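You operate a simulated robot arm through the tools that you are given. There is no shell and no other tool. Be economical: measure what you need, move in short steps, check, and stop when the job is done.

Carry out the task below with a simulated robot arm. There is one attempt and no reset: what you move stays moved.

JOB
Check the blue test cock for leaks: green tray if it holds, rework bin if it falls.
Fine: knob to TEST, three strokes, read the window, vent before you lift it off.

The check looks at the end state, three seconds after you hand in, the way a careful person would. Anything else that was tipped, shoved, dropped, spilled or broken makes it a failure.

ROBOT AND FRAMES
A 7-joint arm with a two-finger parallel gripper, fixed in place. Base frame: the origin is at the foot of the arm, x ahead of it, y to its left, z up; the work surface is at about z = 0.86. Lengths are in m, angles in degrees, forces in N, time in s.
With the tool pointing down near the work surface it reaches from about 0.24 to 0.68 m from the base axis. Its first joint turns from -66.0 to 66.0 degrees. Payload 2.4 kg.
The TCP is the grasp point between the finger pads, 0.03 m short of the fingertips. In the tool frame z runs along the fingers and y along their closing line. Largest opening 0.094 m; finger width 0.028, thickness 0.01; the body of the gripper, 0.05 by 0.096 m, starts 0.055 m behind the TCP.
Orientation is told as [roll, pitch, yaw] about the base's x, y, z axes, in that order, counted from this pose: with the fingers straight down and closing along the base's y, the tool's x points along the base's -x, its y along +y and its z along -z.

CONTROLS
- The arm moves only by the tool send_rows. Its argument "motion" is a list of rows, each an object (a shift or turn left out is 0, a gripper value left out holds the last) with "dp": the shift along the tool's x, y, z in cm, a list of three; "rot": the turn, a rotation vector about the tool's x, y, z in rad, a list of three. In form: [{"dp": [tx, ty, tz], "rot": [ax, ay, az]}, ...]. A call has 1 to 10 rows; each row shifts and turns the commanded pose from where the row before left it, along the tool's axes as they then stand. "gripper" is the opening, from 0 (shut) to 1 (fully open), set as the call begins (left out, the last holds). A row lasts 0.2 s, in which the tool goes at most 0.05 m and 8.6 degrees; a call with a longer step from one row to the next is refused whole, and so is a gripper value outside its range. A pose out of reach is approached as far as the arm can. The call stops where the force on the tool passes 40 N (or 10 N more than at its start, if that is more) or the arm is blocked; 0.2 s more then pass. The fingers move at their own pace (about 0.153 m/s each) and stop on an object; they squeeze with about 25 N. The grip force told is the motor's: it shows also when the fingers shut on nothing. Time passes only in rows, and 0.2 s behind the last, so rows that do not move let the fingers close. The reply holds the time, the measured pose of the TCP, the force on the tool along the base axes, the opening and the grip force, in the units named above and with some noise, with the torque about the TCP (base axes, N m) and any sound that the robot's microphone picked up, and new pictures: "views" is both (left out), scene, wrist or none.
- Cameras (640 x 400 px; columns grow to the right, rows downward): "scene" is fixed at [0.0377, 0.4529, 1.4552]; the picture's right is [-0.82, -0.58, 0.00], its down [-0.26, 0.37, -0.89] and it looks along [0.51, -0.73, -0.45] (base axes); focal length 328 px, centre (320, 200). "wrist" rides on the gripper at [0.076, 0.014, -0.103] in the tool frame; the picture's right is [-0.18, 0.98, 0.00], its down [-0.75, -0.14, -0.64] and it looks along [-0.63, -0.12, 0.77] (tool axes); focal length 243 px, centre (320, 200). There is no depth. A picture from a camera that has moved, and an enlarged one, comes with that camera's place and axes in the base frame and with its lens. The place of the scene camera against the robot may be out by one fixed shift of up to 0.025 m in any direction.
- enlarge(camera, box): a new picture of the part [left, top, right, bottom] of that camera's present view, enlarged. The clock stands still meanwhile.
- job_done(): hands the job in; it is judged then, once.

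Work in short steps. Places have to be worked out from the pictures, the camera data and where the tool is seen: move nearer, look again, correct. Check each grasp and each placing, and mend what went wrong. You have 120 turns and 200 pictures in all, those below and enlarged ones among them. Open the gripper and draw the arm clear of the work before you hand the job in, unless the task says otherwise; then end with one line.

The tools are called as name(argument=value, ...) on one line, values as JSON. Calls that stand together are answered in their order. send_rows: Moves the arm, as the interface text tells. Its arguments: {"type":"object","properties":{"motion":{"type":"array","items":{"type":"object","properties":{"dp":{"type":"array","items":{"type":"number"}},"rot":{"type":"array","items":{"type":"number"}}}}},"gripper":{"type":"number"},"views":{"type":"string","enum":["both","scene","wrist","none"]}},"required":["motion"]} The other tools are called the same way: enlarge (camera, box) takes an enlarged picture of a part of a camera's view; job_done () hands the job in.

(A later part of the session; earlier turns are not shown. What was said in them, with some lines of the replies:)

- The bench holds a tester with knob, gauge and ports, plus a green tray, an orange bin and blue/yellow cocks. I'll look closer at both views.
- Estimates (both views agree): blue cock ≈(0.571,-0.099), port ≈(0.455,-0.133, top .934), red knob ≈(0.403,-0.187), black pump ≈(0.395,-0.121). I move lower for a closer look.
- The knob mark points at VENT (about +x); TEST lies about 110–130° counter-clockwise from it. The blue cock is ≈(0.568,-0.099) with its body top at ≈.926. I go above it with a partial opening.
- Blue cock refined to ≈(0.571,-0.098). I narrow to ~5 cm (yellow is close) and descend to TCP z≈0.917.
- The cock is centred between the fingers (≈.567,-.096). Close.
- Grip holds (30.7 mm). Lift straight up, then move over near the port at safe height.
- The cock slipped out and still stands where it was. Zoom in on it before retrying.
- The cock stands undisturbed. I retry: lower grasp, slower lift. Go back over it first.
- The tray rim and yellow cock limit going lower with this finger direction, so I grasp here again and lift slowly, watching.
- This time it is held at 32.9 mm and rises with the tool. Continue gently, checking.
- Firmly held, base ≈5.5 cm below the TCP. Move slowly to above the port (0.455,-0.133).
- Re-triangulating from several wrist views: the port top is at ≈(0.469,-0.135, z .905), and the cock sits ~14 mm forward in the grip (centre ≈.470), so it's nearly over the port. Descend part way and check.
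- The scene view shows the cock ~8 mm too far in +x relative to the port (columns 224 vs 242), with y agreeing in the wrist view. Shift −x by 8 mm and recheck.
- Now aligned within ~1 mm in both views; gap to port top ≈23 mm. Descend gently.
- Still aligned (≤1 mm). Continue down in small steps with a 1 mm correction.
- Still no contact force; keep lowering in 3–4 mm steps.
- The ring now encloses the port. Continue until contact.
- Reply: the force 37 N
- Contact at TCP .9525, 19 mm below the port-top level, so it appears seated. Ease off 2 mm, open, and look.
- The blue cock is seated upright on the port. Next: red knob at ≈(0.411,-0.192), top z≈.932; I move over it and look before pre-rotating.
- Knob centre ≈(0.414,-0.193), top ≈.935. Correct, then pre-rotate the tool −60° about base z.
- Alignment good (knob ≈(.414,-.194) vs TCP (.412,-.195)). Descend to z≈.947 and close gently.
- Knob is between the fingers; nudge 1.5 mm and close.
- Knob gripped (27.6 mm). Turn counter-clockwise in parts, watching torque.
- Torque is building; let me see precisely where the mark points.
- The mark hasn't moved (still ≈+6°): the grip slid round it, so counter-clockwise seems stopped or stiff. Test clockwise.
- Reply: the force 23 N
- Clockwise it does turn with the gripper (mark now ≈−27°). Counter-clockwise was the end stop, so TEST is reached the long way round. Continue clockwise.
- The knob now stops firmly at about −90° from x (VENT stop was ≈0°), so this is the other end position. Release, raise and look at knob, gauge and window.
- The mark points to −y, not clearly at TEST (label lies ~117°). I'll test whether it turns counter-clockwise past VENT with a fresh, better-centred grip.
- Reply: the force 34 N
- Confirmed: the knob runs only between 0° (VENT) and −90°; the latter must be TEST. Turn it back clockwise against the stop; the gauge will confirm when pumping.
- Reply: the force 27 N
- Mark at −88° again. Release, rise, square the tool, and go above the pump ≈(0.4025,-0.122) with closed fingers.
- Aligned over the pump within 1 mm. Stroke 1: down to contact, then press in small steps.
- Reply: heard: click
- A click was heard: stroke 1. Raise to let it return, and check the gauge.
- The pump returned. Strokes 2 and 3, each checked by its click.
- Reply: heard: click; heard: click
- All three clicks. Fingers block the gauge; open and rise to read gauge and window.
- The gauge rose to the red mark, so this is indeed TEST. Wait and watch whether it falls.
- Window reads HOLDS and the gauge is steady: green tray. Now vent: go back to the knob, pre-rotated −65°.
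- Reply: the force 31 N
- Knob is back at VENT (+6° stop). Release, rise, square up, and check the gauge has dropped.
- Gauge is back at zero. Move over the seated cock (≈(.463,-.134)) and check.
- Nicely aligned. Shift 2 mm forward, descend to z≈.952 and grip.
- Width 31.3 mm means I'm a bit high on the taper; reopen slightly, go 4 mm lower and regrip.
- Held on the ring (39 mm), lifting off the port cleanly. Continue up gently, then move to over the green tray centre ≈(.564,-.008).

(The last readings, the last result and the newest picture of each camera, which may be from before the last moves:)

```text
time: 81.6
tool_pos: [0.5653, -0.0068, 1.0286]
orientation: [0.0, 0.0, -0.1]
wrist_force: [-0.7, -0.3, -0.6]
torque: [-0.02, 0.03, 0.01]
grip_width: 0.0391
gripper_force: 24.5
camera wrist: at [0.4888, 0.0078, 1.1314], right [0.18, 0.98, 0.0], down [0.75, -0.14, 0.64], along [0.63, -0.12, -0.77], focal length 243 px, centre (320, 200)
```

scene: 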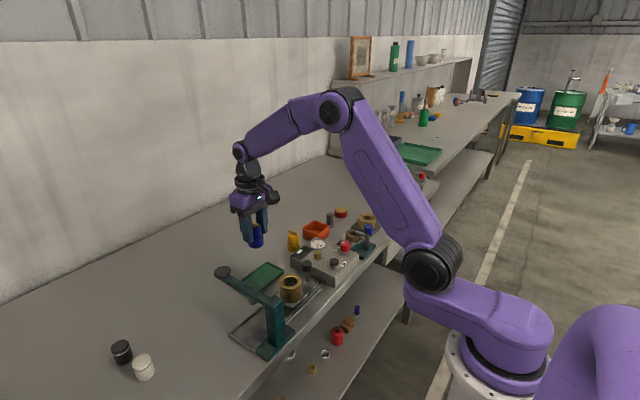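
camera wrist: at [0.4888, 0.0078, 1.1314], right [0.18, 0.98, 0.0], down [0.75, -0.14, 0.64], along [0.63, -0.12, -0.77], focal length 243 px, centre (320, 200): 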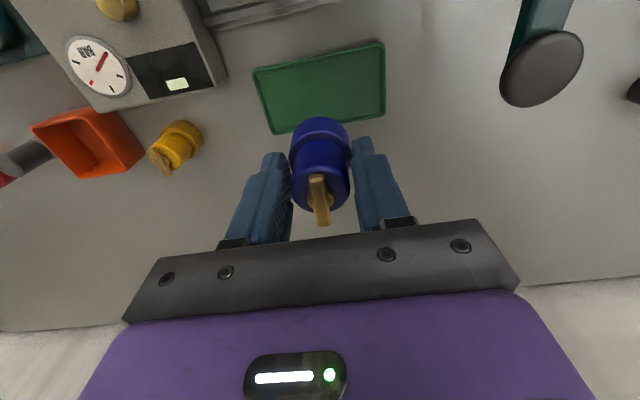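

Positioned over the tray centre; the stand's pad end (.54,.11) is clear. Descend.

send_rows(motion=[{"dp": [0, 0, 1]}, {"dp": [0, 0, 1.8]}, {"dp": [0, 0, 2]}, {"dp": [0, 0, 2]}, {"dp": [0, 0, 1.7]}, {"dp": [0, 0, 1]}, {"dp": [0, 0, 0.5]}, {}], views="none")

send_rows(motion=[{"dp": [0, 0, 0.3]}, {"dp": [0, 0, 0.3]}, {"dp": [0, 0, 0.3]}, {}])

enlarge(camera="scene", box=[220, 225, 300, 305])

```text
time: 83.4
tool_pos: [0.564, -0.0086, 0.927]
orientation: [0.0, -0.1, -0.2]
wrist_force: [1.0, -0.8, -1.7]
torque: [0.01, -0.01, 0.0]
grip_width: 0.0392
gripper_force: 25.0
```

```text
time: 84.4
tool_pos: [0.564, -0.0084, 0.9186]
orientation: [0.0, 0.0, -0.1]
wrist_force: [0.8, 0.9, -1.4]
torque: [-0.02, -0.02, -0.01]
grip_width: 0.0393
gripper_force: 24.8
camera wrist: at [0.4892, 0.0066, 1.0218], right [0.19, 0.98, 0.0], down [0.75, -0.14, 0.64], along [0.63, -0.12, -0.77], focal length 243 px, centre (320, 200)
```

scene: 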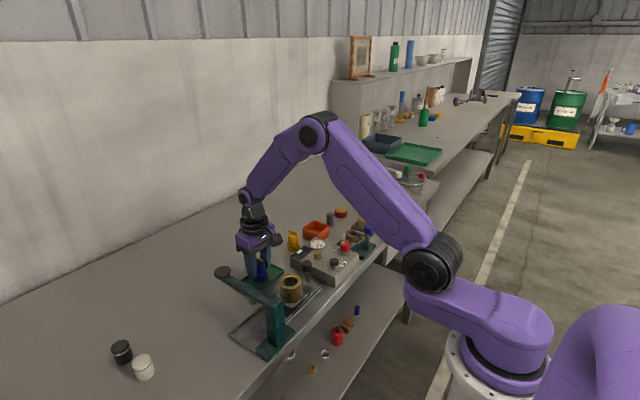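
wrist: 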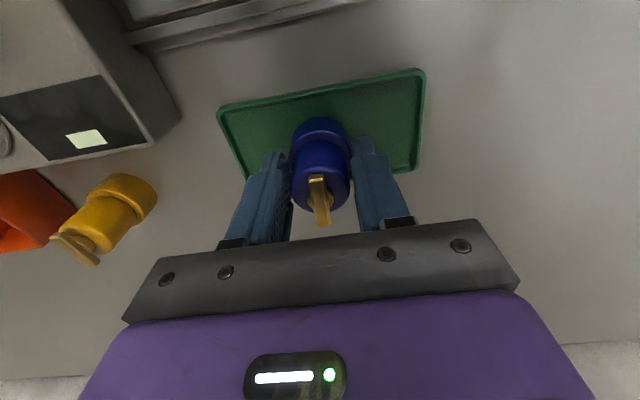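

```text
5.00 times, centred on (260, 265) of scene
camera zoom: at [0.0378, 0.4529, 1.4552], right [-0.82, -0.58, 0.0], down [-0.26, 0.37, -0.89], along [0.51, -0.73, -0.45], focal length 1638 px, centre (620, -125)
```

zoom: 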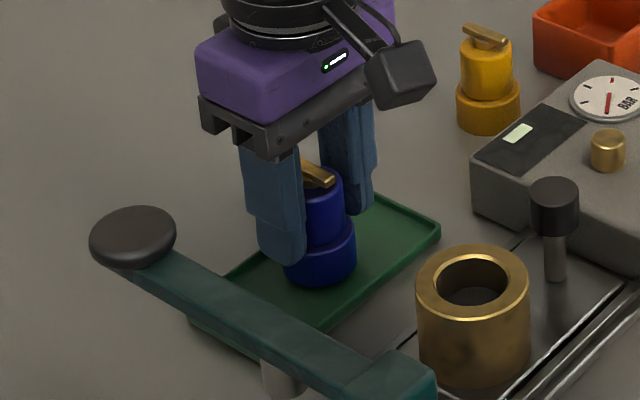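

Not yet in contact; lower in 1.5 mm steps.

send_rows(motion=[{"dp": [0, 0, 0.15]}, {"dp": [0, 0, 0.15]}, {}], views="none")

send_rows(motion=[{"dp": [0, 0, 0.1]}, {"dp": [0, 0, 0.1]}, {}], views="none")

```text
time: 85.2
tool_pos: [0.5659, -0.0085, 0.916]
orientation: [0.0, 0.1, 0.0]
wrist_force: [0.1, 0.7, -1.7]
torque: [0.0, 0.0, 0.0]
grip_width: 0.0389
gripper_force: 25.1
```

```text
time: 86.0
tool_pos: [0.5642, -0.0078, 0.9131]
orientation: [-0.1, 0.0, -0.1]
wrist_force: [-1.3, -0.7, 4.1]
torque: [0.03, 0.18, 0.01]
grip_width: 0.039
gripper_force: 24.8
```

Contact felt (4 N). Open and rise straight up.

send_rows(motion=[{}, {}, {"dp": [0, 0, -1]}, {"dp": [0, 0, -3]}, {"dp": [0, 0, -4.5]}, {"dp": [0, 0, -4.5]}, {"dp": [4, -3, -2]}, {}], gripper=0.65)

enlarge(camera="scene", box=[230, 215, 390, 315])

```text
refused: row 7 steps farther than a row can; nothing moved
```

```text
4.00 times, centred on (310, 265) of scene
camera zoom: at [0.0376, 0.4529, 1.4552], right [-0.82, -0.58, 0.0], down [-0.26, 0.37, -0.89], along [0.51, -0.73, -0.45], focal length 1311 px, centre (360, -60)
```

zoom: 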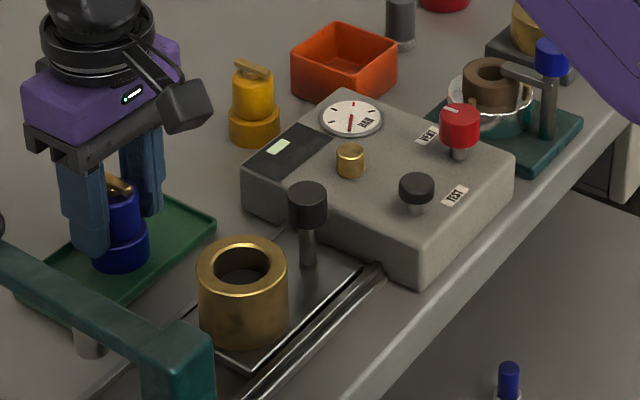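

One row was too long; resend with shorter steps.

send_rows(motion=[{}, {}, {"dp": [0, 0, -1]}, {"dp": [0, 0, -3]}, {"dp": [0, 0, -4.5]}, {"dp": [0, 0, -4.5]}, {"dp": [2, -2, -3]}, {"dp": [3, -2, -2]}, {}], gripper=0.65)

enlarge(camera="scene", box=[230, 215, 390, 315])

```text
time: 88.0
tool_pos: [0.5155, -0.049, 1.0939]
orientation: [0.0, 0.0, -0.1]
wrist_force: [-0.9, -0.1, 0.4]
torque: [-0.01, 0.0, -0.01]
grip_width: 0.0608
gripper_force: 0.0
camera wrist: at [0.4401, -0.0343, 1.1966], right [0.19, 0.98, 0.0], down [0.75, -0.14, 0.64], along [0.63, -0.12, -0.77], focal length 243 px, centre (320, 200)
```

scene: 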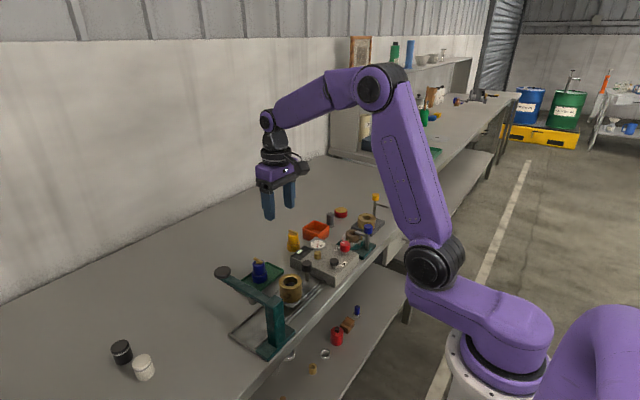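
wrist: 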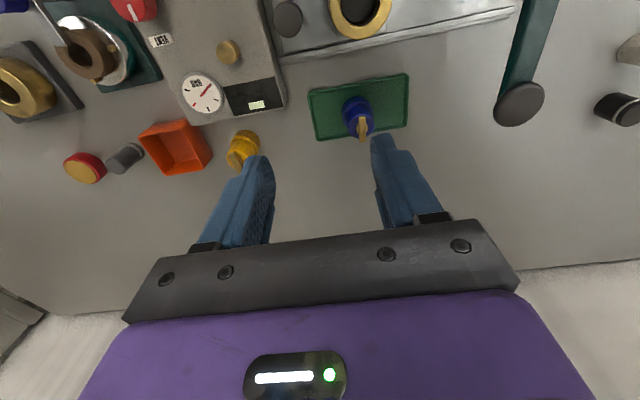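

```text
4.00 times, centred on (310, 265) of scene
camera zoom: at [0.0377, 0.4529, 1.4552], right [-0.82, -0.58, 0.0], down [-0.26, 0.37, -0.89], along [0.51, -0.73, -0.45], focal length 1311 px, centre (360, -60)
```

zoom: 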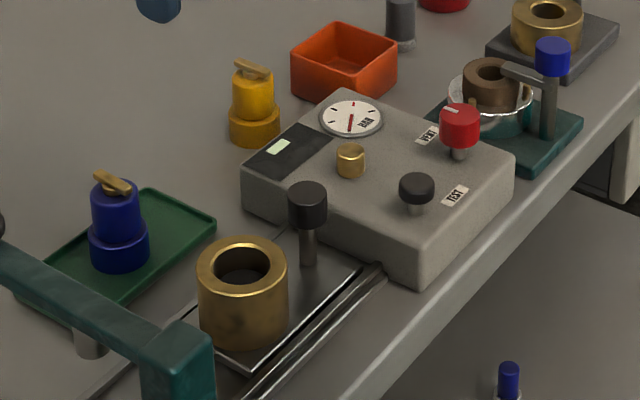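

The blue cock stands upright in the green tray, the knob is at VENT, the rest is undisturbed and the arm is clear with the gripper open. Handing in.

job_done()

```text
The job is handed in.
```

The blue test cock passed: after three strokes the window read HOLDS and the gauge stayed steady, so I vented it, lifted it off and stood it in the green tray.
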